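You operate a simulated robot arm through the tools that you are given. There is no shell and no other tool.

Carry out the task below with a simulated robot arm. There is one attempt and no reset: what you move stays moved.

TASK
Slip both dried rings from the drawer on the tapered ring gauge.
Fine: drying key off first; both rings out onto the drainer; shut the drawer before the first ring goes on; grey ring before the black one.

The check looks at the end state, three seconds after you hand in, the way a careful person would. Anything else that was tipped, shoved, dropped, spilled or broken makes it a failure.

THE ROBOT
A 6-joint arm with a four-finger gripper on a trunk, on a base that moves. Base frame: it is fixed to the floor where the robot stands at the start and does not move with it; the origin is under the middle of the robot, x ahead of it, y to its left, z up. Lengths are in mm, angles in rad, forces in N, time in s.
It reaches about 1041 mm from its shoulder. Its first joint turns from -2.897 to 2.897 rad. Places, roughly: coil drainer [2000, 1900, 900]; drying drawer [2000, 1900, 800]; drying key [1700, 1600, 800]; tapered ring gauge [2000, 2200, 900]; thick soak ring [2000, 1750, 750]; thin soak ring [2000, 2000, 750]. Payload 3.67 kg.
The TCP is the grasp point between the finger pads, 28 mm short of the fingertips. In the tool frame z runs along the fingers and y along their closing line. The gripper opens to 112 mm; its body begins 73 mm behind the TCP.
Orientation is that of the tool frame in the base frame, as [roll, pitch, yaw] about the fixed x, y, z axes, in that order (R = Rz(yaw) Ry(pitch) Rx(roll)). With the fingers straight down and closing along the base's y, the tool's x points along the base's -x, its y along +y and its z along -z.

THE INTERFACE
- The arm moves only by the tool move_arm. Its argument "series" is a list of rows, each a list of 6 numbers: the shift along the base's x, y, z in units of 100 mm (1.0 is 100 mm), then the turn, a rotation vector about the base's x, y, z in units of 120 degrees (1.0 is 120 degrees). In form: [[x, y, z, ax, ay, az], ...]. A call has 1 to 20 rows; each row is the pose to reach, as a shift and turn from the pose commanded when the call began. "jaw" is the opening in per cent of the stroke, from 0 (shut) to 100 (fully open), set as the call begins (left out, the last holds). A call with a number of a shift or a turn outside -1 to 1 is refused whole. Each row takes 0.2 s and may step no farther than 50 mm and 0.15 rad from the row before; otherwise, or with a gripper value out of range, the whole call is refused. A pose out of reach is approached as far as the arm can. The call stops where the force on the tool passes 40 N (or 10 N more than at its start, if that is more) or the arm is blocked; 0.2 s more then pass. The fingers move at their own pace (about 102.5 mm/s each) and stop on an object; they squeeze with about 42 N. The grip force told is the motor's: it shows also when the fingers shut on nothing. Time passes only in rows, and 0.2 s behind the last, so rows that repeat a pose let the fingers close. The reply holds the time, the measured pose of the TCP, the force on the tool along the base axes, the opening and the grip force, in the units named above and with some noise, with the torque about the TCP (base axes, N m) and any sound that the robot's microphone picked up.
- Cameras (640 x 400 px; columns grow to the right, rows downward): "scene" is now at [107.3, 209.3, 1325.6]; the picture's right is [-0.07, -1.00, 0.00], its down [-0.59, 0.04, -0.80] and it looks along [0.80, -0.06, -0.59] (base axes); focal length 283 px, centre (320, 200). "wrist" rides on the gripper at [60, -18, -104] in the tool frame; the picture's right is [0.29, 0.96, 0.00], its down [-0.80, 0.24, -0.55] and it looks along [-0.53, 0.16, 0.83] (tool axes); focal length 234 px, centre (320, 200).
- get_image(camera): a new picture of that camera. The clock stands still meanwhile.
- drive_base(legs): drives the robot by 1 to 6 legs, each [ahead, left, turn to the left] in mm, mm and rad, along the robot's own axes; the way and the turn of a leg run together, so that a leg with both is an arc; at most 1500 mm and 3.142 rad a leg. The arm and the cameras ride along, it lands a little off, and it stops where it bumps. It gives what a move gives.
- pan_tilt(pan, tilt): turns the head with the scene camera to pan (to the left, within 2.496 rad either way) and tilt (down, from -0.506 to 1.204), counted from straight ahead of the robot. It gives what a move gives.
- point_at(camera, pixels): for up to 12 pixels [column, row] of the newest picture of that camera ("zoom" is the newest enlarged one), the place [x, y, z] in the base frame of the surface seen there, good to about 3 mm. The clock stands still meanwhile.
- enlarge(camera, box): a new picture of the part [left, top, right, bottom] of that camera's present view, enlarged. The clock stands still meanwhile.
- hand_in(): hands the job in; it is judged then, once.

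Open the gripper and draw the arm clear of the work before you hand the job in, unless the task says otherwise.

The tools are called after "Emit:" by a JSON object that holds its "api" and its "payload". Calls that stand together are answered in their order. move_arm: Moves the arm, as the interface text tells. Its arguments: {"type":"object","properties":{"series":{"type":"array"},"jaw":{"type":"number"}},"required":["series"]} The other tools are called the same way: drive_base (legs) drives the base; pan_tilt (pan, tilt) turns the head that bears the scene camera; get_image (camera) takes a picture; point_at (camera, pixels) gives the place of the surface under pixels of a picture; enlarge (camera, box) takes an enlarged picture of a part of a camera's view; hand_in () hands the job in.

At the start:

```text
clock: 0.0
position: [605.8, 152.9, 942.1]
tcp_rot: [3.14, 0.001, -3.141]
wrist_force: [0.4, 0.7, 0.2]
torque: [0.05, -0.03, 0.03]
opening: 112.1
grip_force: 0.0
robot x, y, heading: [-1.0, 3.6, -0.003]
head pan, tilt (commanded): [-0.07, 0.635]
```

scene: 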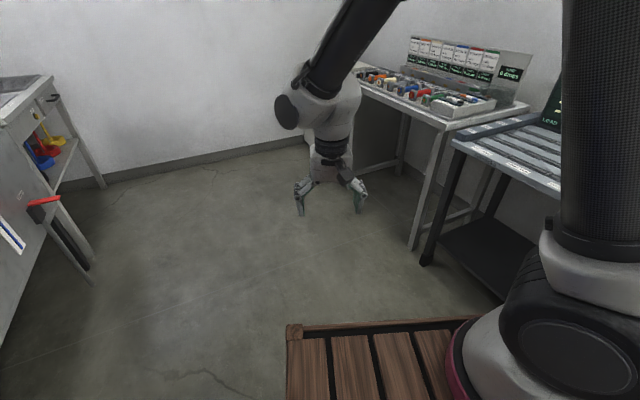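
wrist: 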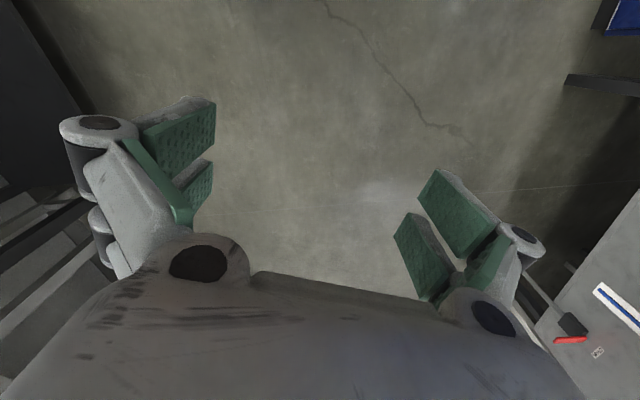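

The first scene picture shows a bench at the left edge (around pixel 30,150), which should be the work area near [2000,1900]. I turn the head left to see it.

Emit:
{"api": "pan_tilt", "payload": {"pan": 0.75, "tilt": 0.3}}

Emit:
{"api": "get_image", "payload": {"camera": "scene"}}

```text
clock: 1.1
position: [605.5, 153.3, 941.5]
tcp_rot: [-3.141, 0.002, -3.142]
wrist_force: [0.3, -0.5, 0.5]
torque: [0.04, 0.01, -0.02]
opening: 111.8
grip_force: 0.1
robot x, y, heading: [0.9, 0.6, 0.004]
head pan, tilt (commanded): [0.75, 0.3]
```

```text
taken
```

scene: 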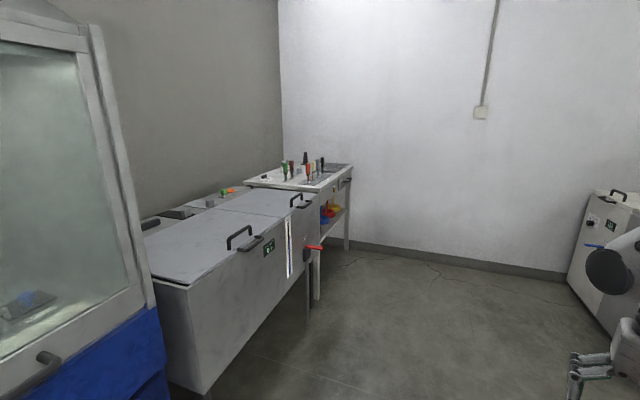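

A bench row on the left: a tank with lids (pixels 150-315, 190-280), and at its far end a bench with tools. I enlarge that part to find drawer, key, and gauge.

Emit:
{"api": "enlarge", "payload": {"camera": "scene", "box": [140, 140, 380, 290]}}

Emit:
{"api": "point_at", "payload": {"camera": "scene", "pixels": [[315, 248], [305, 157], [284, 170], [346, 180], [300, 203], [238, 236], [180, 285], [320, 190], [228, 190], [290, 250], [270, 248], [345, 210]]}}

```text
2.67 times, centred on (260, 215) of scene
```

zoom: 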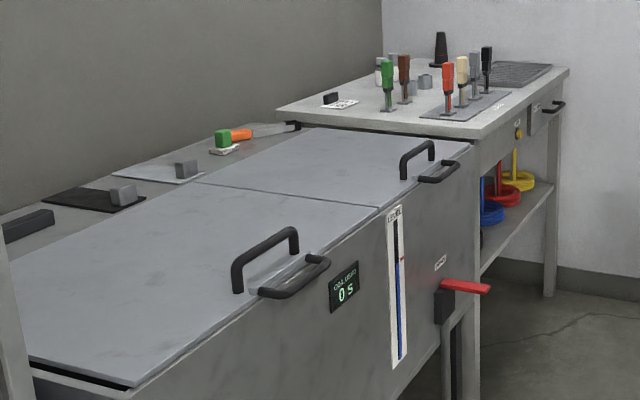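

```text
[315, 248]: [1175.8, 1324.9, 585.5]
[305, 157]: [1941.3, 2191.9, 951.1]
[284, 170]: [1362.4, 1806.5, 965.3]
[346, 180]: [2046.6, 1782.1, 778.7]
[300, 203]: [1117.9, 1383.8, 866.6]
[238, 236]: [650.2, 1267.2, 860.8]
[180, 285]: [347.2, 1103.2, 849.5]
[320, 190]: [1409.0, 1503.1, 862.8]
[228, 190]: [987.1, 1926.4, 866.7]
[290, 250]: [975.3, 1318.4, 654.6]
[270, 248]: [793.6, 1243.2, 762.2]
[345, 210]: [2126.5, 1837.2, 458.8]
```

The black cone at (305,157) is the gauge near [1941,2192]; the drawer handle is at (346,180). Before driving I look down around the robot to check what the wooden thing is and where the free floor is.

Emit:
{"api": "pan_tilt", "payload": {"pan": 0.0, "tilt": 0.9}}

Emit:
{"api": "get_image", "payload": {"camera": "scene"}}

Emit:
{"api": "point_at", "payload": {"camera": "scene", "pixels": [[300, 240], [300, 300], [260, 350], [400, 300], [100, 200], [100, 350], [320, 100], [200, 100], [450, 100], [500, 250], [600, 300], [50, 50]]}}

```text
clock: 2.2
position: [605.6, 154.4, 941.5]
tcp_rot: [3.141, 0.0, -3.141]
wrist_force: [-0.1, -0.4, 0.1]
torque: [0.01, 0.0, 0.01]
opening: 112.1
grip_force: 0.0
robot x, y, heading: [-1.9, -2.4, 0.001]
head pan, tilt (commanded): [0.0, 0.901]
```

```text
taken
```

scene: 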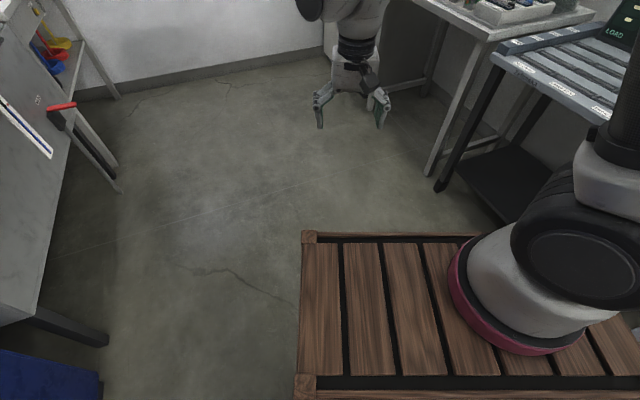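

```text
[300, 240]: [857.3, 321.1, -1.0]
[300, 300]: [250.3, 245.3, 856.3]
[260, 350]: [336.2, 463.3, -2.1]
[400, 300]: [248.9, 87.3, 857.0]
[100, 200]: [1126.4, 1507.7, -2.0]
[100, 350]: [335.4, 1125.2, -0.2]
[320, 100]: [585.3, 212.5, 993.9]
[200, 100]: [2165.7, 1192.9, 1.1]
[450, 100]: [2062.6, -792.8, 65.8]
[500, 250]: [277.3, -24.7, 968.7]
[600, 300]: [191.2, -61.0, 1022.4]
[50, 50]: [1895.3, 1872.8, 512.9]
```

The wooden deck is the robot's own top (z≈857), floor ahead is clear. I check the locations of the right-hand tables and the far wall before driving.

Emit:
{"api": "point_at", "payload": {"camera": "scene", "pixels": [[428, 172], [440, 188], [490, 58], [420, 5], [330, 45], [75, 95], [300, 232], [298, 385], [120, 190], [35, 310], [104, 345], [580, 100]]}}

```text
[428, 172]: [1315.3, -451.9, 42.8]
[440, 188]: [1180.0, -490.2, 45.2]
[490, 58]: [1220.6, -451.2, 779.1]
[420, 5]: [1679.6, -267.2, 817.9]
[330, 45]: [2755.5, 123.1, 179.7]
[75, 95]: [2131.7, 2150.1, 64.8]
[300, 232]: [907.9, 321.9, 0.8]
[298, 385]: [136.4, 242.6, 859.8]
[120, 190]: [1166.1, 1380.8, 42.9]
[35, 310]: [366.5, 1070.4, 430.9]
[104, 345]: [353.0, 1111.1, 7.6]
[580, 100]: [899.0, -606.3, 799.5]
```

Free floor spans y from about -270 to 1325 here. I drive to about (1350, 450) and turn left to face the bench, then look.

Emit:
{"api": "drive_base", "payload": {"legs": [[1350, 450, 0], [0, 0, 1.5]]}}

Emit:
{"api": "pan_tilt", "payload": {"pan": -0.3, "tilt": 0.35}}

Emit:
{"api": "get_image", "payload": {"camera": "scene"}}

```text
clock: 13.1
position: [1209.2, 1070.0, 943.5]
tcp_rot: [-3.14, 0.0, -1.602]
wrist_force: [0.2, -0.1, 0.3]
torque: [-0.01, -0.06, -0.01]
opening: 112.2
grip_force: 0.0
robot x, y, heading: [1344.6, 463.9, 1.542]
head pan, tilt (commanded): [0.0, 0.901]
```

```text
clock: 14.0
position: [1208.6, 1070.8, 942.2]
tcp_rot: [-3.141, -0.002, -1.602]
wrist_force: [-0.4, 1.1, 0.1]
torque: [-0.02, -0.01, 0.0]
opening: 112.1
grip_force: 0.0
robot x, y, heading: [1343.2, 463.5, 1.542]
head pan, tilt (commanded): [-0.3, 0.351]
```

```text
taken
```

scene: 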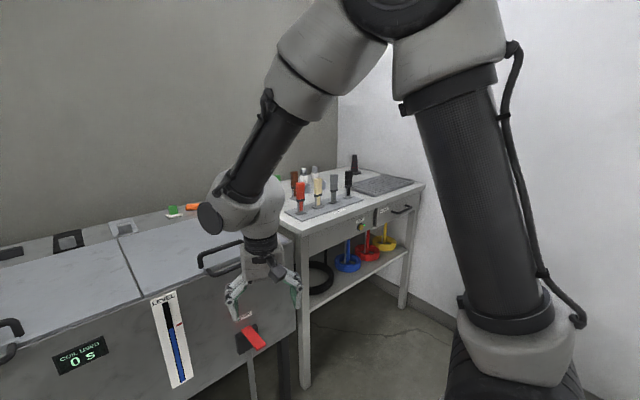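

The bench with gauge (355,165), black drainer (383,185) and drawer (395,212) is visible. I enlarge it and measure key points.

Emit:
{"api": "enlarge", "payload": {"camera": "scene", "box": [270, 145, 430, 260]}}

Emit:
{"api": "point_at", "payload": {"camera": "scene", "pixels": [[299, 224], [424, 187], [413, 180], [383, 185], [354, 165], [354, 156], [401, 210], [361, 226], [384, 216], [300, 195], [305, 375], [405, 300]]}}

```text
3.48 times, centred on (350, 202) of scene
```

zoom: 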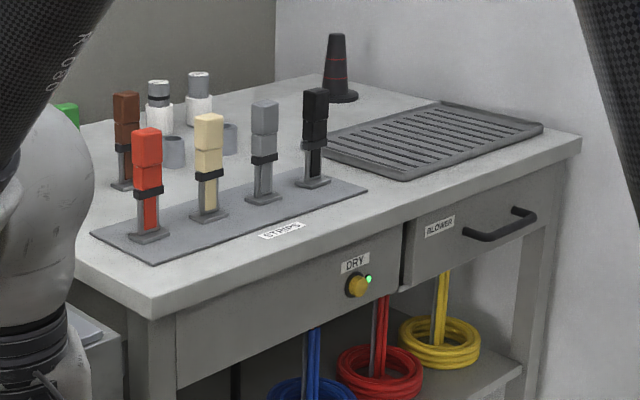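

```text
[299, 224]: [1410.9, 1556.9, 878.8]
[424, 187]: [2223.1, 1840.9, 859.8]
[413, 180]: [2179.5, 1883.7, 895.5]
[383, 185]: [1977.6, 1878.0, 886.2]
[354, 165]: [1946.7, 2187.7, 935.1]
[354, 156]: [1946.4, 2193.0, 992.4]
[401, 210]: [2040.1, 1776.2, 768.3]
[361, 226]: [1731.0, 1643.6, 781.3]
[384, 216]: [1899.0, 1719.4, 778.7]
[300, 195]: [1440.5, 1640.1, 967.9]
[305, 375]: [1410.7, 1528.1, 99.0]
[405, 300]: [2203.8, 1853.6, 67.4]
```

The DRY knob (yellow, green light) is at [1731,1643,781], the drawer handle at [2040,1776,768], drainer at [1978,1878,886] and gauge at [1946,2190]; the bench runs about 19° off the x axis. I drive to stand in front of the drawer, facing it, still a way back.

Emit:
{"api": "drive_base", "payload": {"legs": [[250, -400, 0], [0, 0, 0.366], [200, -366, 0]]}}

Emit:
{"api": "pan_tilt", "payload": {"pan": 0.0, "tilt": 0.6}}

Emit:
{"api": "get_image", "payload": {"camera": "scene"}}

Emit:
{"api": "get_image", "payload": {"camera": "wrist"}}

```text
clock: 20.1
position: [1677.0, 1531.4, 942.7]
tcp_rot: [-3.14, 0.001, -1.239]
wrist_force: [-0.6, 0.2, 0.1]
torque: [0.0, 0.0, 0.01]
opening: 112.0
grip_force: 0.1
robot x, y, heading: [2017.9, 1007.0, 1.902]
head pan, tilt (commanded): [-0.3, 0.351]
```

```text
clock: 20.9
position: [1678.2, 1530.4, 942.6]
tcp_rot: [-3.141, 0.0, -1.241]
wrist_force: [-1.1, 0.3, -0.3]
torque: [-0.01, -0.04, -0.02]
opening: 112.2
grip_force: 0.1
robot x, y, heading: [2018.5, 1007.7, 1.898]
head pan, tilt (commanded): [0.0, 0.6]
```

```text
taken
```

scene: 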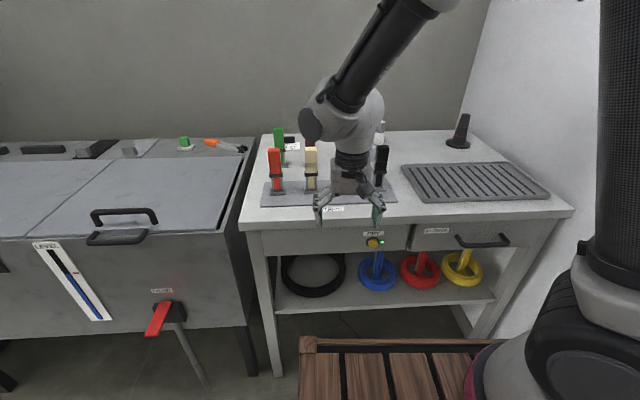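

```text
taken
```

wrist: 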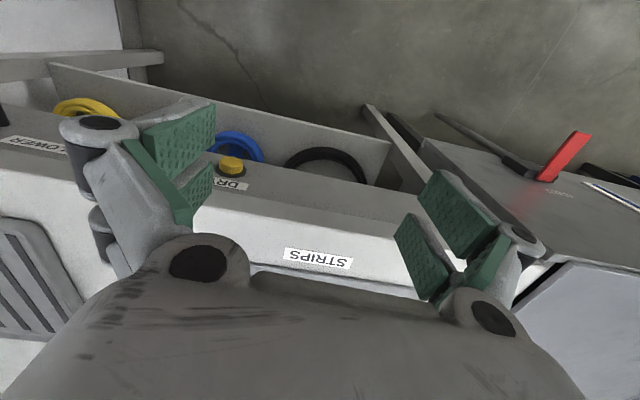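

The bench now faces the robot; knob at (374,243), drawer with handle at (482,240), drainer (475,180), gauge (460,130). I enlarge these regions.

Emit:
{"api": "enlarge", "payload": {"camera": "scene", "box": [340, 200, 560, 300]}}

Emit:
{"api": "point_at", "payload": {"camera": "zoom", "pixels": [[98, 120], [120, 122], [350, 120], [490, 110], [420, 125], [70, 110], [30, 75], [220, 110], [410, 60], [640, 30], [120, 150], [420, 100]]}}

```text
2.91 times, centred on (450, 250) of scene
```

zoom: 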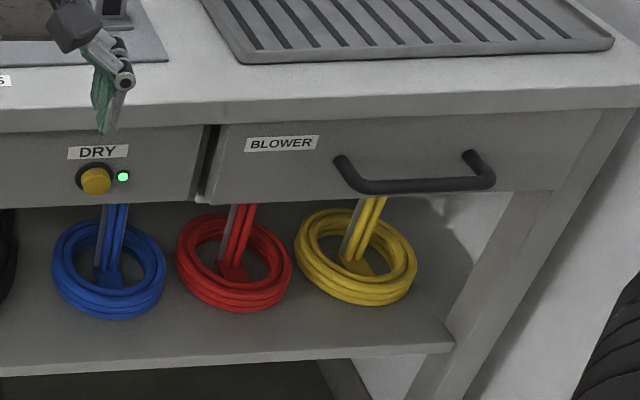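

```text
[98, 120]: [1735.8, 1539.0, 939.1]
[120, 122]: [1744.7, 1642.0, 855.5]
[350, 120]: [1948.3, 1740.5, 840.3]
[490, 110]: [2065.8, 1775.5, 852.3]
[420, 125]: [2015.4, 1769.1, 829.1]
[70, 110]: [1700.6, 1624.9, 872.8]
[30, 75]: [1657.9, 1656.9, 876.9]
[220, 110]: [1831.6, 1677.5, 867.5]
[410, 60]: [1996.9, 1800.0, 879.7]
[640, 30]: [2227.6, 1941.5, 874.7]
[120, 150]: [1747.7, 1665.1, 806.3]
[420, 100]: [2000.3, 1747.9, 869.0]
```

The yellow dome in a dark collar with the green LED looks like a push button ("key"). I measure knob, LED, drawer face, handle and drainer points.

Emit:
{"api": "point_at", "payload": {"camera": "zoom", "pixels": [[96, 181], [80, 178], [123, 177], [60, 180], [150, 185], [415, 185], [345, 165], [470, 160], [485, 175], [300, 175], [540, 180], [375, 190]]}}

Emit:
{"api": "enlarge", "payload": {"camera": "scene", "box": [355, 225, 405, 256]}}

```text
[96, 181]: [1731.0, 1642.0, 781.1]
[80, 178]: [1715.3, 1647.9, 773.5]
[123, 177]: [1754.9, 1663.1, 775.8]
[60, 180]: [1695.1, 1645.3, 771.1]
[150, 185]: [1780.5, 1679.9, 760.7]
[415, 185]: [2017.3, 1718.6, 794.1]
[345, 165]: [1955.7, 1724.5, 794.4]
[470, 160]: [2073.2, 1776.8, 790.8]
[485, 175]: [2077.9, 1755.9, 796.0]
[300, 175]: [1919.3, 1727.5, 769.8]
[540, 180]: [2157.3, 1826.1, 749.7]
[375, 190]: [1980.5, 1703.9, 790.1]
```

```text
12.80 times, centred on (380, 240) of scene
```

zoom: 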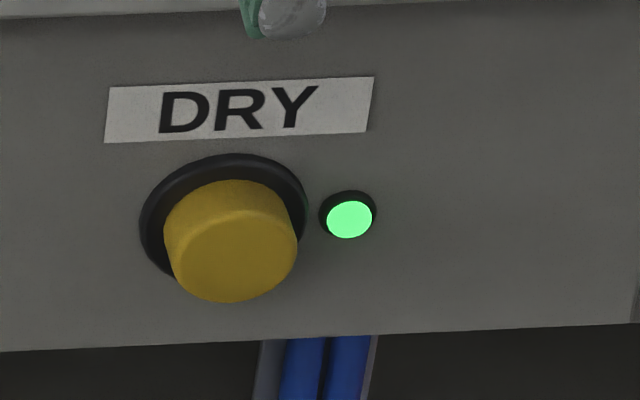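

It is a push button about 20 mm proud of the panel, LED lit green. I measure the button cap finely and bench edges to get the bench's angle.

Emit:
{"api": "point_at", "payload": {"camera": "zoom", "pixels": [[232, 250], [180, 240], [285, 240], [230, 190], [228, 290], [20, 200], [600, 200], [20, 300], [600, 290], [155, 200], [350, 220], [450, 250]]}}

Emit:
{"api": "point_at", "payload": {"camera": "scene", "pixels": [[265, 200], [405, 165], [512, 163], [548, 198], [423, 201], [460, 148], [466, 115], [430, 238], [560, 210], [240, 215], [530, 245], [415, 228]]}}

```text
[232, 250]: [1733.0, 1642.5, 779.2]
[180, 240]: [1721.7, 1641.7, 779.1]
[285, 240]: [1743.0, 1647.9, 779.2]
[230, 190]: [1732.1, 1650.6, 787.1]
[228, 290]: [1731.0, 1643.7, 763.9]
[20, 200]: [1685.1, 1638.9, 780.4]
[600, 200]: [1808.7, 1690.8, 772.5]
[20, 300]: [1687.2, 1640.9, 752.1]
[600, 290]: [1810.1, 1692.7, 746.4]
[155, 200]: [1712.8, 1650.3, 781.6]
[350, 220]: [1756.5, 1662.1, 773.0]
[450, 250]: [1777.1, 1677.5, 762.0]
```

```text
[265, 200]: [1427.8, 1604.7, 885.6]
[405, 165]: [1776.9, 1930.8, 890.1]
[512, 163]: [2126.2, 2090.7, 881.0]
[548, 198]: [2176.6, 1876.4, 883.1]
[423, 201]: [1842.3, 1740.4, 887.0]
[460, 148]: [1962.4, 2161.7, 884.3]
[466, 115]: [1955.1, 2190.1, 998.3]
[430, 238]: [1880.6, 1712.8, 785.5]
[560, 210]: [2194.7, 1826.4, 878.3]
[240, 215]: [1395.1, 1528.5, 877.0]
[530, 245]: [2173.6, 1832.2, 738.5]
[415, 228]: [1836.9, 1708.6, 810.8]
```

The knob cap front is at about [1733,1642,779]; panel runs at roughly 21.5°. I back off about 120 mm and square up so there is room to point the fingers at the button and later to open the drawer.

Emit:
{"api": "drive_base", "payload": {"legs": [[-120, 0, 0.045]]}}

Emit:
{"api": "pan_tilt", "payload": {"pan": -0.2, "tilt": 0.6}}

Emit:
{"api": "get_image", "payload": {"camera": "scene"}}

```text
clock: 22.1
position: [1693.7, 1402.3, 941.7]
tcp_rot: [3.141, 0.0, -1.193]
wrist_force: [-0.7, 0.5, -0.1]
torque: [-0.01, -0.01, -0.02]
opening: 111.9
grip_force: 0.1
robot x, y, heading: [2055.3, 896.5, 1.95]
head pan, tilt (commanded): [0.0, 0.6]
```

```text
clock: 22.9
position: [1694.3, 1400.6, 941.5]
tcp_rot: [-3.141, 0.001, -1.191]
wrist_force: [0.1, 0.0, -0.4]
torque: [-0.02, -0.03, 0.03]
opening: 112.3
grip_force: 0.0
robot x, y, heading: [2059.2, 896.1, 1.948]
head pan, tilt (commanded): [-0.201, 0.6]
```

```text
taken
```

scene: 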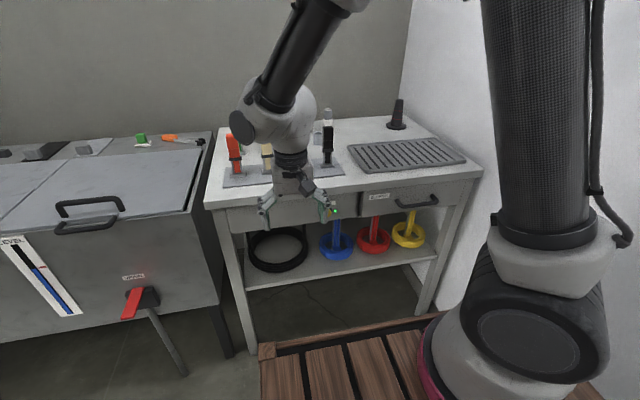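

The view is squared up. I remeasure the drawer face, the panel and the button from here.

Emit:
{"api": "enlarge", "payload": {"camera": "scene", "box": [310, 170, 490, 260]}}

Emit:
{"api": "point_at", "payload": {"camera": "scene", "pixels": [[205, 203], [483, 172], [240, 220], [360, 205], [440, 205], [345, 165], [465, 157], [440, 140], [397, 128], [395, 102], [300, 225], [370, 172]]}}

```text
3.56 times, centred on (400, 215) of scene
```

zoom: 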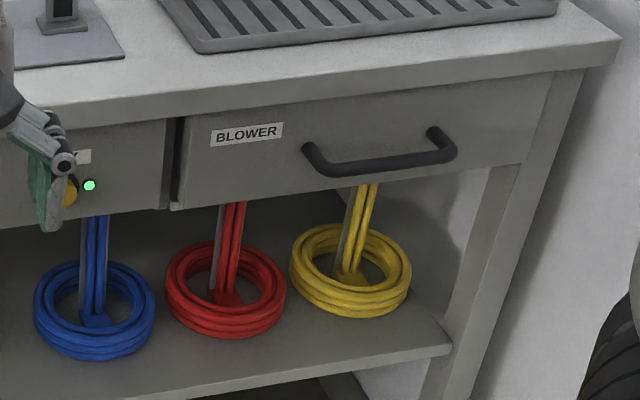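

```text
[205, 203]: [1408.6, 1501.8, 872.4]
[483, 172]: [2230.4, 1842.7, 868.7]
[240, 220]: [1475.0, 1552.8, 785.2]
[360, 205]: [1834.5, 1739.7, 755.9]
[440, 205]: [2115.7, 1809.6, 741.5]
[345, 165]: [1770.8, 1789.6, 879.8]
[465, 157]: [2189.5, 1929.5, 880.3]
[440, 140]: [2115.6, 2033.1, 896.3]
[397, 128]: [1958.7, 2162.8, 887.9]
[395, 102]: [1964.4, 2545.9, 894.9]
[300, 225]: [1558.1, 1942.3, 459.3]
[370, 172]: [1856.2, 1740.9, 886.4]
```

Panel plane and button located (button tip ≈ [1733,1642,779], pressing direction about [-0.37,0.93,0]). I close the jaw and tilt the fingers 60° forward toward the bench while moving partway there.

Emit:
{"api": "move_arm", "payload": {"series": [[0.035, 0.12, -0.06, 0.058, 0.0234, 0], [0.07, 0.24, -0.12, 0.116, 0.0468, 0], [0.105, 0.36, -0.19, 0.174, 0.0702, 0], [0.14, 0.48, -0.25, 0.232, 0.0936, 0], [0.175, 0.6, -0.31, 0.29, 0.117, 0], [0.21, 0.72, -0.37, 0.348, 0.1405, 0], [0.245, 0.84, -0.44, 0.406, 0.164, 0], [0.28, 0.98, -0.5, 0.4636, 0.1873, 0]], "jaw": 0}}

Emit:
{"api": "get_image", "payload": {"camera": "scene"}}

Emit:
{"api": "get_image", "payload": {"camera": "wrist"}}

```text
clock: 24.6
position: [1670.6, 1537.9, 927.3]
tcp_rot: [-3.052, 1.028, -1.121]
wrist_force: [0.4, 0.3, 0.7]
torque: [-0.01, 0.02, 0.01]
opening: 0.0
grip_force: 36.1
out of reach, approached as far as the arm can: row 3, 4, 5, 6, 7, 8
robot x, y, heading: [2062.4, 891.6, 1.952]
head pan, tilt (commanded): [-0.201, 0.6]
```

```text
taken
```

scene: 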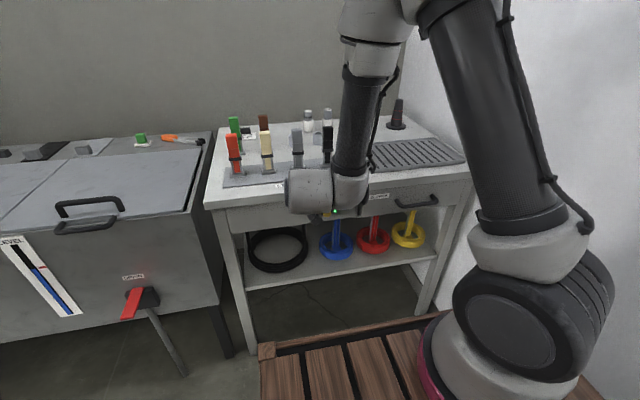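

```text
taken
```

wrist: 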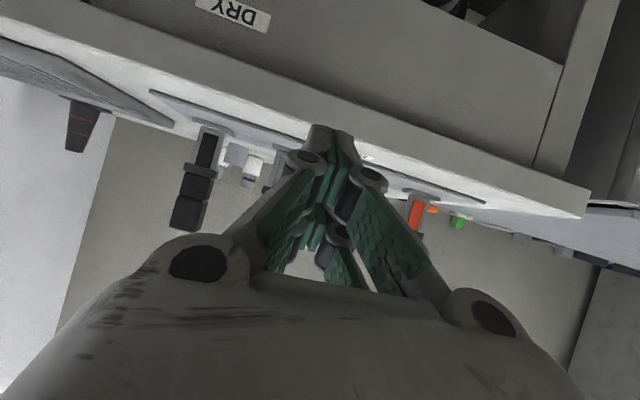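

The pose was too close in for the arm to fold (it ended at [1671,1538,927], fingers clear of the bench). I back the base up 160 mm to give the arm room.

Emit:
{"api": "drive_base", "payload": {"legs": [[-160, 0, 0]]}}

Emit:
{"api": "move_arm", "payload": {"series": [[0, 0, 0, 0, 0, 0]]}}

```text
clock: 26.1
position: [1730.5, 1388.1, 927.6]
tcp_rot: [-3.053, 1.027, -1.124]
wrist_force: [0.0, -0.3, 0.3]
torque: [0.0, 0.02, 0.02]
opening: 0.2
grip_force: 36.1
robot x, y, heading: [2120.4, 742.1, 1.943]
head pan, tilt (commanded): [-0.201, 0.6]
```

```text
clock: 26.5
position: [1730.9, 1389.5, 927.1]
tcp_rot: [-3.053, 1.027, -1.125]
wrist_force: [0.2, 0.5, -0.2]
torque: [-0.02, -0.03, 0.0]
opening: 0.1
grip_force: 35.9
robot x, y, heading: [2122.7, 747.4, 1.946]
head pan, tilt (commanded): [-0.201, 0.6]
```

The commanded pose now equals the present one at [1731,1389,927] with fingers tilted forward. I move toward the pre-press point in front of the button, first half.

Emit:
{"api": "move_arm", "payload": {"series": [[0.03, 0.33, -0.22, 0, 0, 0], [0.07, 0.66, -0.44, 0, 0, 0], [0.1, 0.98, -0.65, 0, 0, 0]]}}

Emit:
{"api": "get_image", "payload": {"camera": "wrist"}}

Emit:
{"api": "get_image", "payload": {"camera": "scene"}}

```text
clock: 27.3
position: [1734.8, 1492.0, 870.1]
tcp_rot: [-3.014, 1.018, -1.094]
wrist_force: [1.4, -0.1, 1.4]
torque: [-0.02, -0.03, 0.0]
opening: 0.0
grip_force: 35.7
out of reach, approached as far as the arm can: row 1, 2, 3
robot x, y, heading: [2121.8, 746.7, 1.948]
head pan, tilt (commanded): [-0.201, 0.6]
```

```text
taken
```

wrist: 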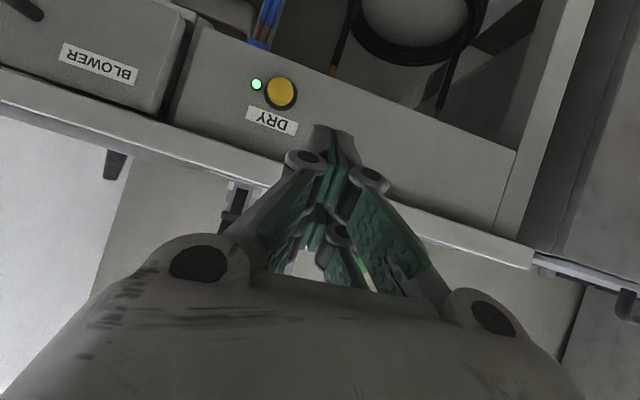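

```text
taken
```

scene: 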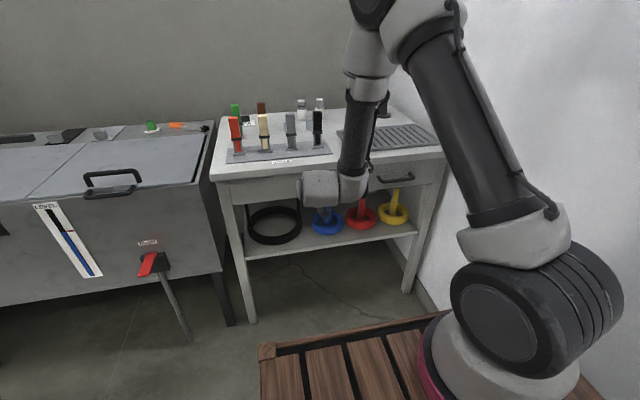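

The wrist picture shows the DRY button at (280,93) with LED lit; the arm lags a little at its wrist limit but is close. I continue toward the pre-press point and check.

Emit:
{"api": "move_arm", "payload": {"series": [[0.05, 0.33, -0.25, 0, 0, 0], [0.1, 0.62, -0.5, 0, 0, 0], [0.15, 0.9, -0.75, 0, 0, 0]]}}

Emit:
{"api": "get_image", "payload": {"camera": "wrist"}}

```text
clock: 28.1
position: [1729.3, 1575.7, 801.2]
tcp_rot: [-3.011, 1.019, -1.11]
wrist_force: [-0.8, 0.3, 0.4]
torque: [-0.02, -0.02, 0.0]
opening: 0.0
grip_force: 34.7
out of reach, approached as far as the arm can: row 1, 2, 3
robot x, y, heading: [2118.9, 743.3, 1.943]
head pan, tilt (commanded): [-0.201, 0.6]
```

```text
taken
```

wrist: 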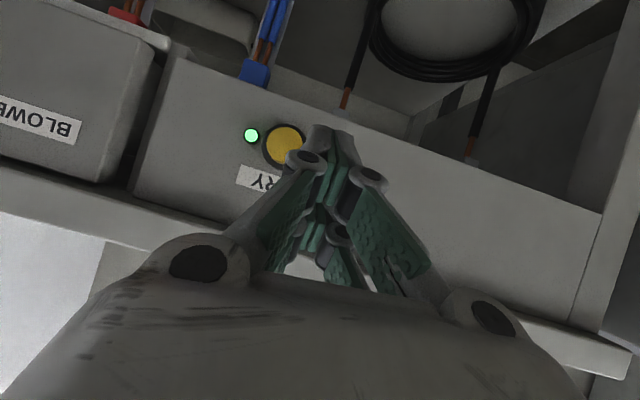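

The arm still reports a limit, with x about 20 mm short, so the 60° tilt is at a wrist limit. I reduce the tilt by 15° and see whether the pose becomes fully reachable.

Emit:
{"api": "move_arm", "payload": {"series": [[0, 0, 0, -0.058, -0.0235, 0], [0, 0, 0, -0.116, -0.047, 0]]}}

Emit:
{"api": "move_arm", "payload": {"series": [[0.05, 0.02, 0, 0, 0, 0]]}}

Emit:
{"api": "get_image", "payload": {"camera": "wrist"}}

```text
clock: 28.7
position: [1727.9, 1576.1, 799.0]
tcp_rot: [-3.076, 0.761, -1.141]
wrist_force: [0.5, -0.6, 0.0]
torque: [0.03, -0.01, 0.01]
opening: 0.0
grip_force: 36.2
robot x, y, heading: [2123.2, 749.7, 1.942]
head pan, tilt (commanded): [-0.201, 0.6]
```

```text
clock: 29.1
position: [1733.3, 1578.4, 799.7]
tcp_rot: [-3.075, 0.763, -1.142]
wrist_force: [-0.4, 0.8, 0.8]
torque: [0.0, 0.01, 0.03]
opening: 0.0
grip_force: 35.7
robot x, y, heading: [2122.6, 746.9, 1.95]
head pan, tilt (commanded): [-0.201, 0.6]
```

```text
taken
```

wrist: 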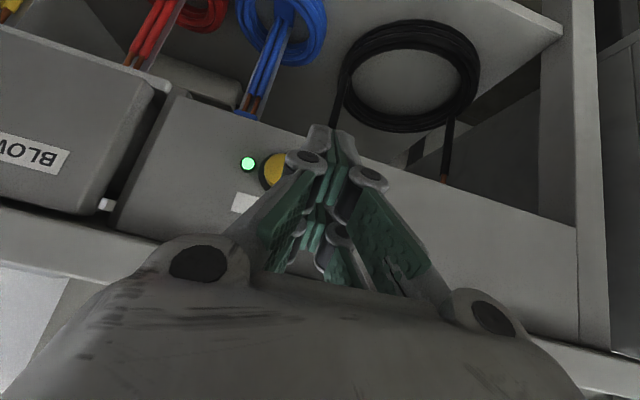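

At 45° the pose is reached exactly. The fingertips are about 22 mm left of the button (seen at (275,170)); I shift right along the bench, then check.

Emit:
{"api": "move_arm", "payload": {"series": [[0.2, 0.08, 0, 0, 0, 0], [0.12, 0.26, 0, 0, 0, 0]]}}

Emit:
{"api": "get_image", "payload": {"camera": "wrist"}}

Emit:
{"api": "enlarge", "payload": {"camera": "scene", "box": [270, 150, 430, 250]}}

```text
clock: 29.7
position: [1744.3, 1604.2, 799.8]
tcp_rot: [-3.065, 0.762, -1.143]
wrist_force: [-0.2, -0.5, 0.3]
torque: [-0.01, 0.03, 0.01]
opening: 0.0
grip_force: 35.7
out of reach, approached as far as the arm can: row 1
robot x, y, heading: [2120.0, 742.8, 1.945]
head pan, tilt (commanded): [-0.201, 0.6]
```

```text
taken
```

wrist: 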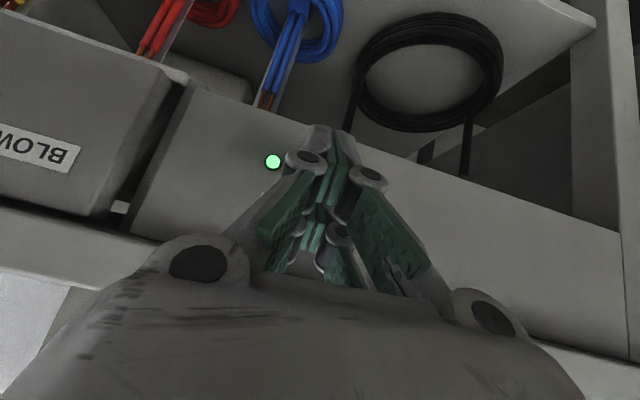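

```text
4.00 times, centred on (350, 200) of scene
```

zoom: 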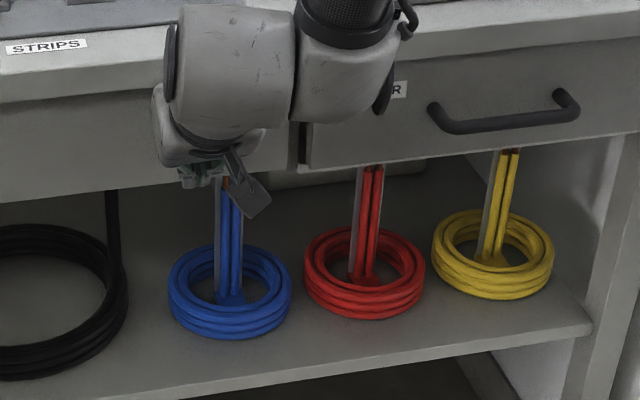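

The fingertips should now be right in front of the button (LED at (273,161)). I verify with measured points on the LED, fingertips and panel.

Emit:
{"api": "point_at", "payload": {"camera": "wrist", "pixels": [[273, 161], [330, 132], [318, 130], [345, 135], [240, 150], [420, 170], [280, 175], [200, 180]]}}

```text
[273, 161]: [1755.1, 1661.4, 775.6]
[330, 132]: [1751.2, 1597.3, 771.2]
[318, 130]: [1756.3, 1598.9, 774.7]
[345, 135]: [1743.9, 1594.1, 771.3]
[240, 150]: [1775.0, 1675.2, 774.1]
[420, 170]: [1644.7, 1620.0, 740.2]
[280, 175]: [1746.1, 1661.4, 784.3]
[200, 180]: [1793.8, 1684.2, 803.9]
```

Lateral alignment is right (tip u matches the button). With the 45° tilt the leading finger edge is ~17 mm higher than the axis, so I retreat 20 mm, lower 20 mm so that edge meets the button centre.

Emit:
{"api": "move_arm", "payload": {"series": [[0.075, -0.185, -0.1, 0, 0, 0], [0.075, -0.185, -0.2, 0, 0, 0]]}}

Emit:
{"api": "move_arm", "payload": {"series": [[-0.037, 0.093, 0, 0, 0, 0], [-0.067, 0.167, 0, 0, 0, 0], [-0.082, 0.204, 0, 0, 0, 0]]}}

Emit:
{"api": "get_image", "payload": {"camera": "wrist"}}

```text
clock: 30.3
position: [1744.6, 1584.9, 781.2]
tcp_rot: [-3.062, 0.761, -1.142]
wrist_force: [0.7, -0.6, 0.7]
torque: [-0.01, -0.03, -0.01]
opening: 0.0
grip_force: 35.8
out of reach, approached as far as the arm can: row 1, 2
robot x, y, heading: [2121.3, 746.0, 1.945]
head pan, tilt (commanded): [-0.201, 0.6]
```

```text
clock: 31.1
position: [1736.9, 1606.1, 782.3]
tcp_rot: [-3.069, 0.76, -1.141]
wrist_force: [-0.6, -0.6, -0.6]
torque: [-0.03, 0.0, 0.01]
opening: 0.0
grip_force: 35.7
robot x, y, heading: [2118.5, 746.2, 1.949]
head pan, tilt (commanded): [-0.201, 0.6]
```

```text
taken
```

wrist: 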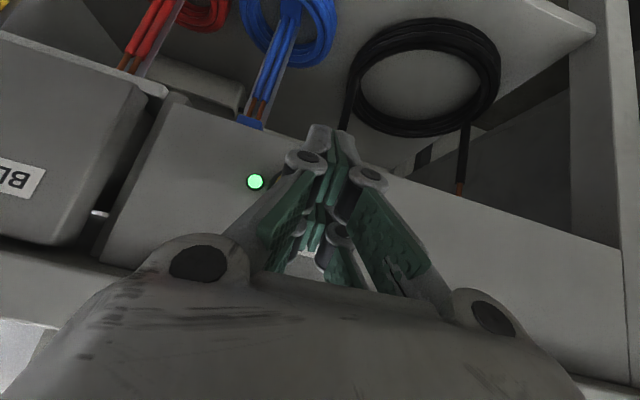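

No contact yet and LED still green at (255,182); tips are about 9 mm left of the button centre. I advance in small steps with a slight rightward shift, watching the force.

Emit:
{"api": "move_arm", "payload": {"series": [[0.03, 0.06, 0, 0, 0, 0], [0.05, 0.1, 0, 0, 0, 0], [0.04, 0.13, 0, 0, 0, 0]]}}

Emit:
{"api": "get_image", "payload": {"camera": "wrist"}}

```text
clock: 31.9
position: [1740.5, 1614.8, 780.3]
tcp_rot: [-3.064, 0.757, -1.136]
wrist_force: [-0.2, -23.4, 2.8]
torque: [0.06, 0.0, 0.34]
opening: 6.0
grip_force: 35.5
robot x, y, heading: [2120.2, 742.9, 1.945]
head pan, tilt (commanded): [-0.201, 0.6]
heard: click
```

```text
taken
```

wrist: 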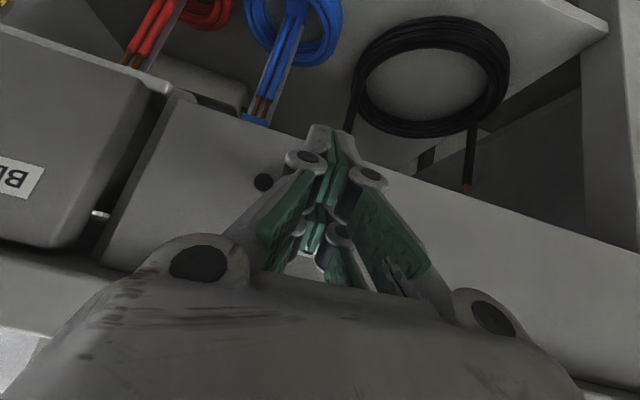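

A click was heard and the LED at (263,182) is now dark: the drying is off. I retreat straight away from the panel.

Emit:
{"api": "move_arm", "payload": {"series": [[0.1, -0.25, 0, 0, 0, 0], [0.2, -0.5, 0, 0, 0, 0], [0.3, -0.75, 0.2, 0, 0, 0], [0.34, -0.95, 0.5, 0, 0, 0]]}}

Emit:
{"api": "get_image", "payload": {"camera": "wrist"}}

Emit:
{"api": "get_image", "payload": {"camera": "scene"}}

```text
clock: 32.9
position: [1770.1, 1521.1, 832.9]
tcp_rot: [-3.064, 0.762, -1.142]
wrist_force: [-0.4, 0.6, -0.5]
torque: [0.05, 0.0, 0.02]
opening: 0.1
grip_force: 35.6
out of reach, approached as far as the arm can: row 1, 2, 3, 4
robot x, y, heading: [2117.4, 744.4, 1.945]
head pan, tilt (commanded): [-0.201, 0.6]
```

```text
taken
```

wrist: 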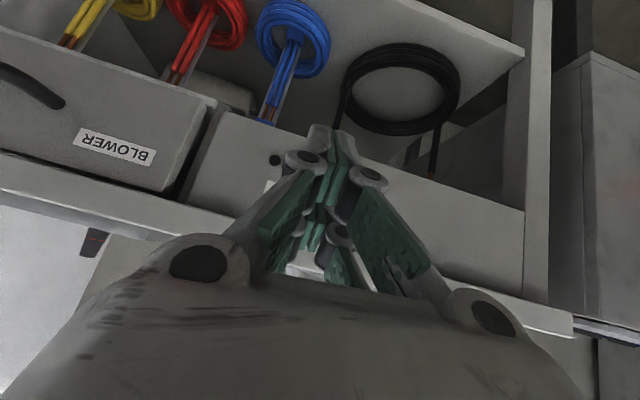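

```text
taken
```

scene: 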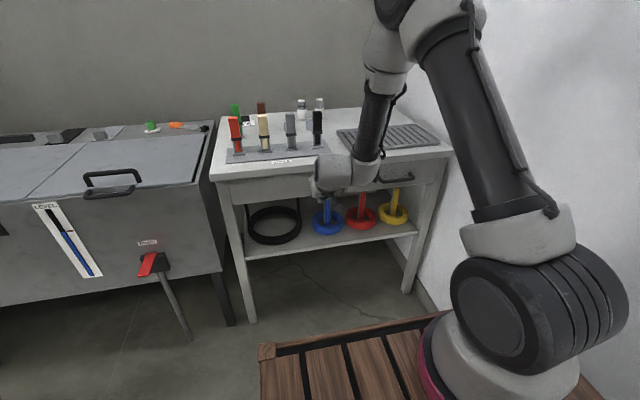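

The LED stays dark. Next is the drawer handle bar at about [2020,1722,790]. I rotate the gripper 90° about its own axis (so it can close above/below the bar) while moving right and up a bit, well clear of the bench.

Emit:
{"api": "move_arm", "payload": {"series": [[0.08, 0.03, 0.03, -0.018, 0.0447, -0.0482], [0.17, 0.07, 0.05, -0.036, 0.0894, -0.0964], [0.25, 0.1, 0.08, -0.054, 0.1341, -0.1446], [0.34, 0.14, 0.1, -0.072, 0.1788, -0.1928], [0.42, 0.17, 0.13, -0.09, 0.2235, -0.241], [0.51, 0.2, 0.15, -0.108, 0.2682, -0.2892], [0.59, 0.24, 0.18, -0.126, 0.3129, -0.3374], [0.68, 0.27, 0.2, -0.144, 0.3576, -0.3856], [0.76, 0.3, 0.23, -0.162, 0.4023, -0.4338], [0.85, 0.34, 0.25, -0.18, 0.447, -0.482], [0.93, 0.37, 0.28, -0.199, 0.492, -0.53]], "jaw": 35}}

Emit:
{"api": "get_image", "payload": {"camera": "scene"}}

Emit:
{"api": "get_image", "payload": {"camera": "wrist"}}

```text
clock: 35.3
position: [1860.5, 1559.2, 863.3]
tcp_rot: [2.39, 0.024, -2.679]
wrist_force: [6.2, -2.9, -1.3]
torque: [0.27, 0.41, 0.15]
opening: 39.1
grip_force: 0.0
out of reach, approached as far as the arm can: row 1, 2, 3, 4, 5, 6, 7, 8
robot x, y, heading: [2119.3, 744.3, 1.952]
head pan, tilt (commanded): [-0.201, 0.6]
```

```text
taken
```

scene: 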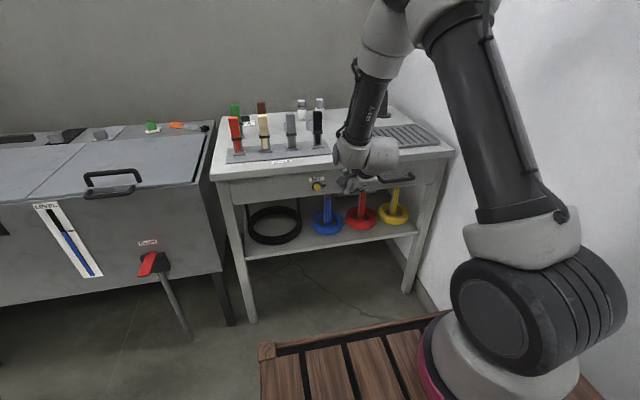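

```text
taken
```

wrist: 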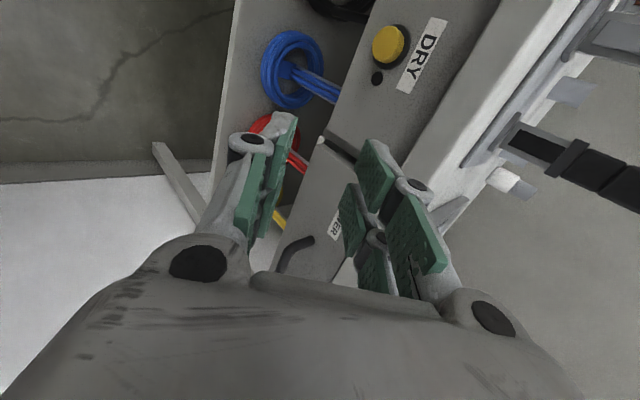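

The rotation succeeded: the gripper now closes in the vertical plane with camera on the left side. I move right toward the handle and tilt a bit flatter with a small yaw correction.

Emit:
{"api": "move_arm", "payload": {"series": [[0.3, 0.19, -0.04, 0.021, 0.008, -0.013], [0.6, 0.38, -0.08, 0.042, 0.017, -0.025], [0.91, 0.58, -0.13, 0.062, 0.025, -0.037]]}}

Emit:
{"api": "move_arm", "payload": {"series": [[0.3, 0.15, -0.04, 0, 0, 0], [0.6, 0.3, -0.08, 0, 0, 0], [0.91, 0.46, -0.13, 0, 0, 0]]}}

Emit:
{"api": "get_image", "payload": {"camera": "wrist"}}

Emit:
{"api": "get_image", "payload": {"camera": "scene"}}

```text
clock: 36.1
position: [1954.4, 1617.6, 847.2]
tcp_rot: [2.252, 0.007, -2.796]
wrist_force: [-0.1, -0.2, -0.4]
torque: [0.01, -0.02, -0.02]
opening: 38.7
grip_force: 0.0
robot x, y, heading: [2123.6, 746.2, 1.947]
head pan, tilt (commanded): [-0.201, 0.6]
```

```text
clock: 36.9
position: [2044.6, 1663.1, 833.8]
tcp_rot: [2.251, 0.008, -2.797]
wrist_force: [-1.2, 0.5, -0.3]
torque: [-0.03, -0.04, -0.05]
opening: 39.2
grip_force: 0.1
robot x, y, heading: [2116.9, 746.7, 1.947]
head pan, tilt (commanded): [-0.201, 0.6]
```

```text
taken
```

wrist: 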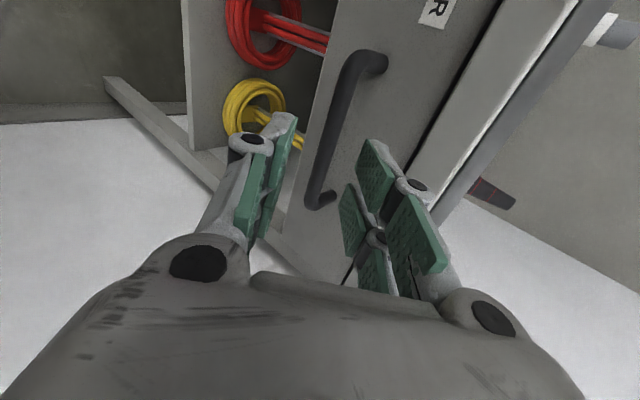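

```text
taken
```

scene: 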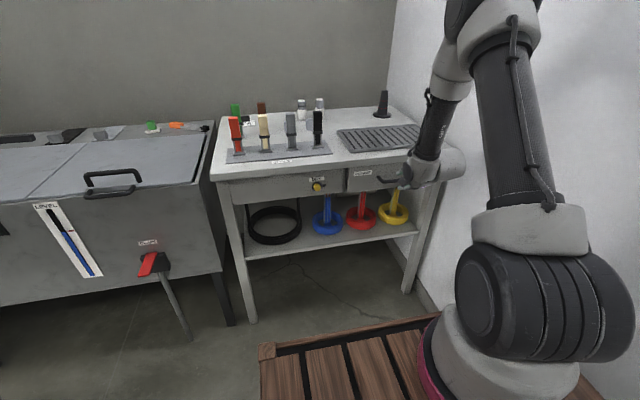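

The handle bar lies between the finger pairs in the wrist view, from (355,65) to (315,195). I measure it.

Emit:
{"api": "point_at", "payload": {"camera": "wrist", "pixels": [[345, 85], [335, 120], [325, 150], [316, 180], [372, 62], [325, 198], [400, 90], [340, 220], [243, 150], [365, 155]]}}

```text
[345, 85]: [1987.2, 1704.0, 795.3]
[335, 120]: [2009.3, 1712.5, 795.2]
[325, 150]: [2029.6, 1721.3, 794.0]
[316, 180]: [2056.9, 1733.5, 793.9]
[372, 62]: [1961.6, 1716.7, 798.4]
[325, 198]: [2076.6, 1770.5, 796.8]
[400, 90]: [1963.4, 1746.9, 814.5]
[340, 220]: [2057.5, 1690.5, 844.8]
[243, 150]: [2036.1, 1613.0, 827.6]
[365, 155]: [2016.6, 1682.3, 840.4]
```

The bar's centre is at n≈841, z≈790, measured direction 22.9°. I advance along the fingers about 68 mm so the bar sits between the pads, jaw narrowed to ~30 mm.

Emit:
{"api": "move_arm", "payload": {"series": [[-0.055, 0.18, -0.12, 0, 0, 0], [-0.11, 0.36, -0.25, 0, 0, 0], [-0.167, 0.547, -0.375, 0, 0, 0]], "jaw": 27}}

Emit:
{"api": "get_image", "payload": {"camera": "wrist"}}

```text
clock: 37.7
position: [2029.1, 1719.8, 795.6]
tcp_rot: [2.251, 0.007, -2.796]
wrist_force: [0.3, -0.7, -0.4]
torque: [0.0, -0.02, -0.01]
opening: 30.3
grip_force: 0.1
robot x, y, heading: [2118.9, 749.2, 1.946]
head pan, tilt (commanded): [-0.201, 0.6]
```

```text
taken
```

wrist: 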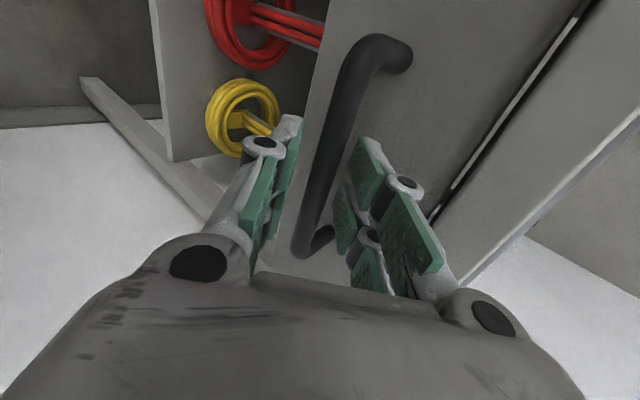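

The bar is between the pads. I close on it, letting the fingers settle for a few rows.

Emit:
{"api": "move_arm", "payload": {"series": [[0, 0, 0, 0, 0, 0], [0, 0, 0, 0, 0, 0], [0, 0, 0, 0, 0, 0]], "jaw": 0}}

Emit:
{"api": "get_image", "payload": {"camera": "wrist"}}

```text
clock: 38.5
position: [2030.9, 1720.2, 796.8]
tcp_rot: [2.248, 0.007, -2.796]
wrist_force: [4.6, 3.5, 6.6]
torque: [0.66, -1.48, 1.75]
opening: 14.2
grip_force: 44.9
robot x, y, heading: [2121.1, 747.8, 1.944]
head pan, tilt (commanded): [-0.201, 0.6]
```

```text
taken
```

wrist: 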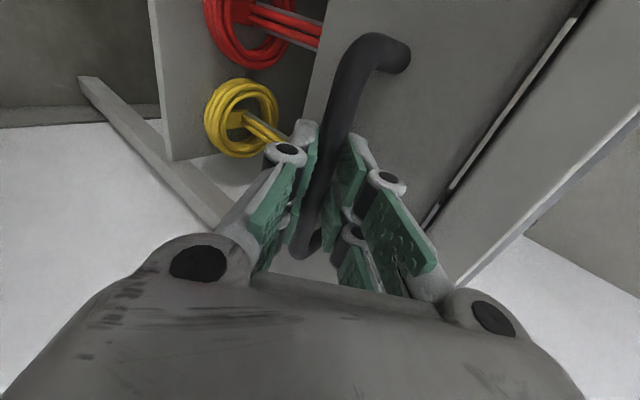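

Grip holds the 14 mm bar (grip force 45 N). I pull the drawer straight out along [0.38,-0.92], 100 mm in steps.

Emit:
{"api": "move_arm", "payload": {"series": [[0.077, -0.185, 0, 0, 0, 0], [0.153, -0.37, 0, 0, 0, 0], [0.23, -0.554, 0, 0, 0, 0], [0.306, -0.739, 0, 0, 0, 0], [0.383, -0.924, 0, 0, 0, 0]]}}

Emit:
{"api": "get_image", "payload": {"camera": "wrist"}}

Emit:
{"api": "get_image", "payload": {"camera": "scene"}}

```text
clock: 39.7
position: [2069.3, 1626.4, 798.3]
tcp_rot: [2.25, 0.009, -2.796]
wrist_force: [8.1, 3.7, 11.2]
torque: [1.08, -2.09, 0.68]
opening: 14.5
grip_force: 44.2
robot x, y, heading: [2117.4, 749.6, 1.948]
head pan, tilt (commanded): [-0.201, 0.6]
```

```text
taken
```

wrist: 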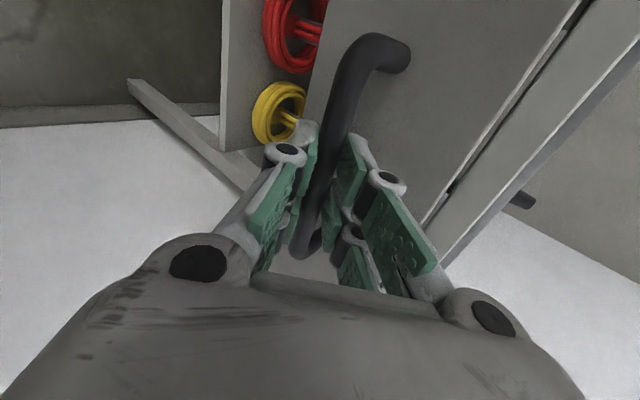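

```text
taken
```

scene: 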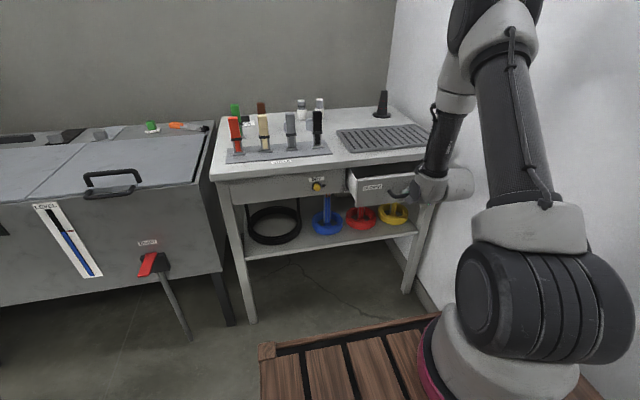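

The drawer slides out with the hand (force moderate). I pull another 100 mm.

Emit:
{"api": "move_arm", "payload": {"series": [[0.077, -0.185, 0, 0, 0, 0], [0.153, -0.37, 0, 0, 0, 0], [0.23, -0.554, 0, 0, 0, 0], [0.306, -0.739, 0, 0, 0, 0], [0.383, -0.924, 0, 0, 0, 0]]}}

Emit:
{"api": "get_image", "payload": {"camera": "scene"}}

```text
clock: 40.9
position: [2107.7, 1533.6, 797.6]
tcp_rot: [2.251, 0.006, -2.797]
wrist_force: [4.7, 3.4, 11.6]
torque: [0.64, -1.35, 1.73]
opening: 14.1
grip_force: 44.9
robot x, y, heading: [2119.4, 747.7, 1.946]
head pan, tilt (commanded): [-0.201, 0.6]
```

```text
taken
```

scene: 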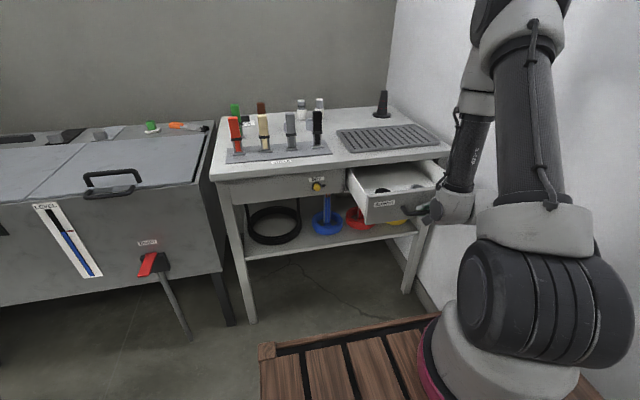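

The drawer is open about 200 mm and a ring is in view near (383,190). I enlarge the drawer area.

Emit:
{"api": "enlarge", "payload": {"camera": "scene", "box": [330, 140, 470, 230]}}

```text
4.44 times, centred on (400, 185) of scene
```

zoom: 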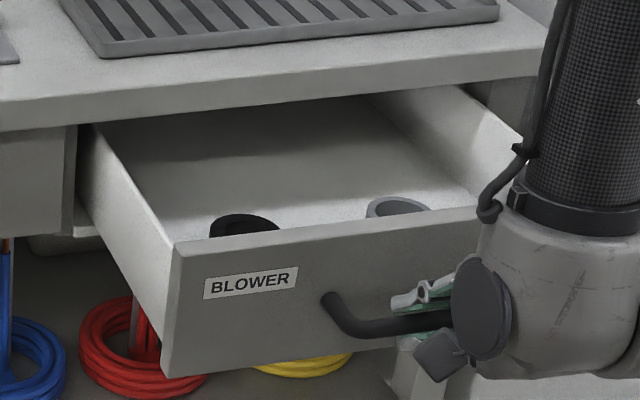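

Both rings stand near the drawer front: black one left at (243,225), grey one right at (398,207) in the enlarged view. I measure them and the drawer rims.

Emit:
{"api": "point_at", "payload": {"camera": "zoom", "pixels": [[243, 218], [215, 225], [275, 225], [240, 230], [398, 200], [372, 210], [425, 207], [398, 210], [170, 245], [300, 150], [120, 150], [440, 130]]}}

```text
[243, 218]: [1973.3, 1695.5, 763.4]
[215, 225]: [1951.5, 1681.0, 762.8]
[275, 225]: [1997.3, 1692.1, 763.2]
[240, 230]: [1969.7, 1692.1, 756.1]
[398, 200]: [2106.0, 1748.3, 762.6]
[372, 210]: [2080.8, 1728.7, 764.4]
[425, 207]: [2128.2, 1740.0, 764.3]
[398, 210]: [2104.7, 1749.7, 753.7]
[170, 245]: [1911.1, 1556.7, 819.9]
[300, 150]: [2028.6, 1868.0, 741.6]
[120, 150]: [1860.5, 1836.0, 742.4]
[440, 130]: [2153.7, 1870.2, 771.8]
```

Rings: tops at z≈764, floor 742, ~48 mm wide; black centre about [1974,1672], grey about [2105,1728], only ~58 mm in front of the bench edge. I pull the drawer about 60 mm further so the gripper can come down clear of the bench edge.

Emit:
{"api": "move_arm", "payload": {"series": [[0.057, -0.139, 0, 0, 0, 0], [0.115, -0.277, 0, 0, 0, 0], [0.172, -0.416, 0, 0, 0, 0], [0.23, -0.554, 0, 0, 0, 0]]}}

Emit:
{"api": "enlarge", "payload": {"camera": "scene", "box": [330, 140, 470, 230]}}

```text
clock: 41.7
position: [2120.3, 1502.9, 797.9]
tcp_rot: [2.243, 0.011, -2.784]
wrist_force: [-6.0, -0.3, 8.1]
torque: [0.7, -1.5, 1.79]
opening: 13.8
grip_force: 45.0
out of reach, approached as far as the arm can: row 3, 4
robot x, y, heading: [2119.5, 745.4, 1.951]
head pan, tilt (commanded): [-0.201, 0.6]
stopped in row 4: the force on the tool passed its limit at 49 N (the readings are from after the stop); the commanded pose is now the measured one
```

```text
4.44 times, centred on (400, 185) of scene
```

zoom: 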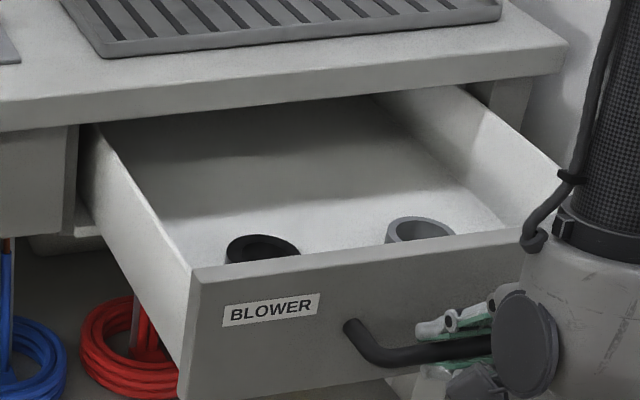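

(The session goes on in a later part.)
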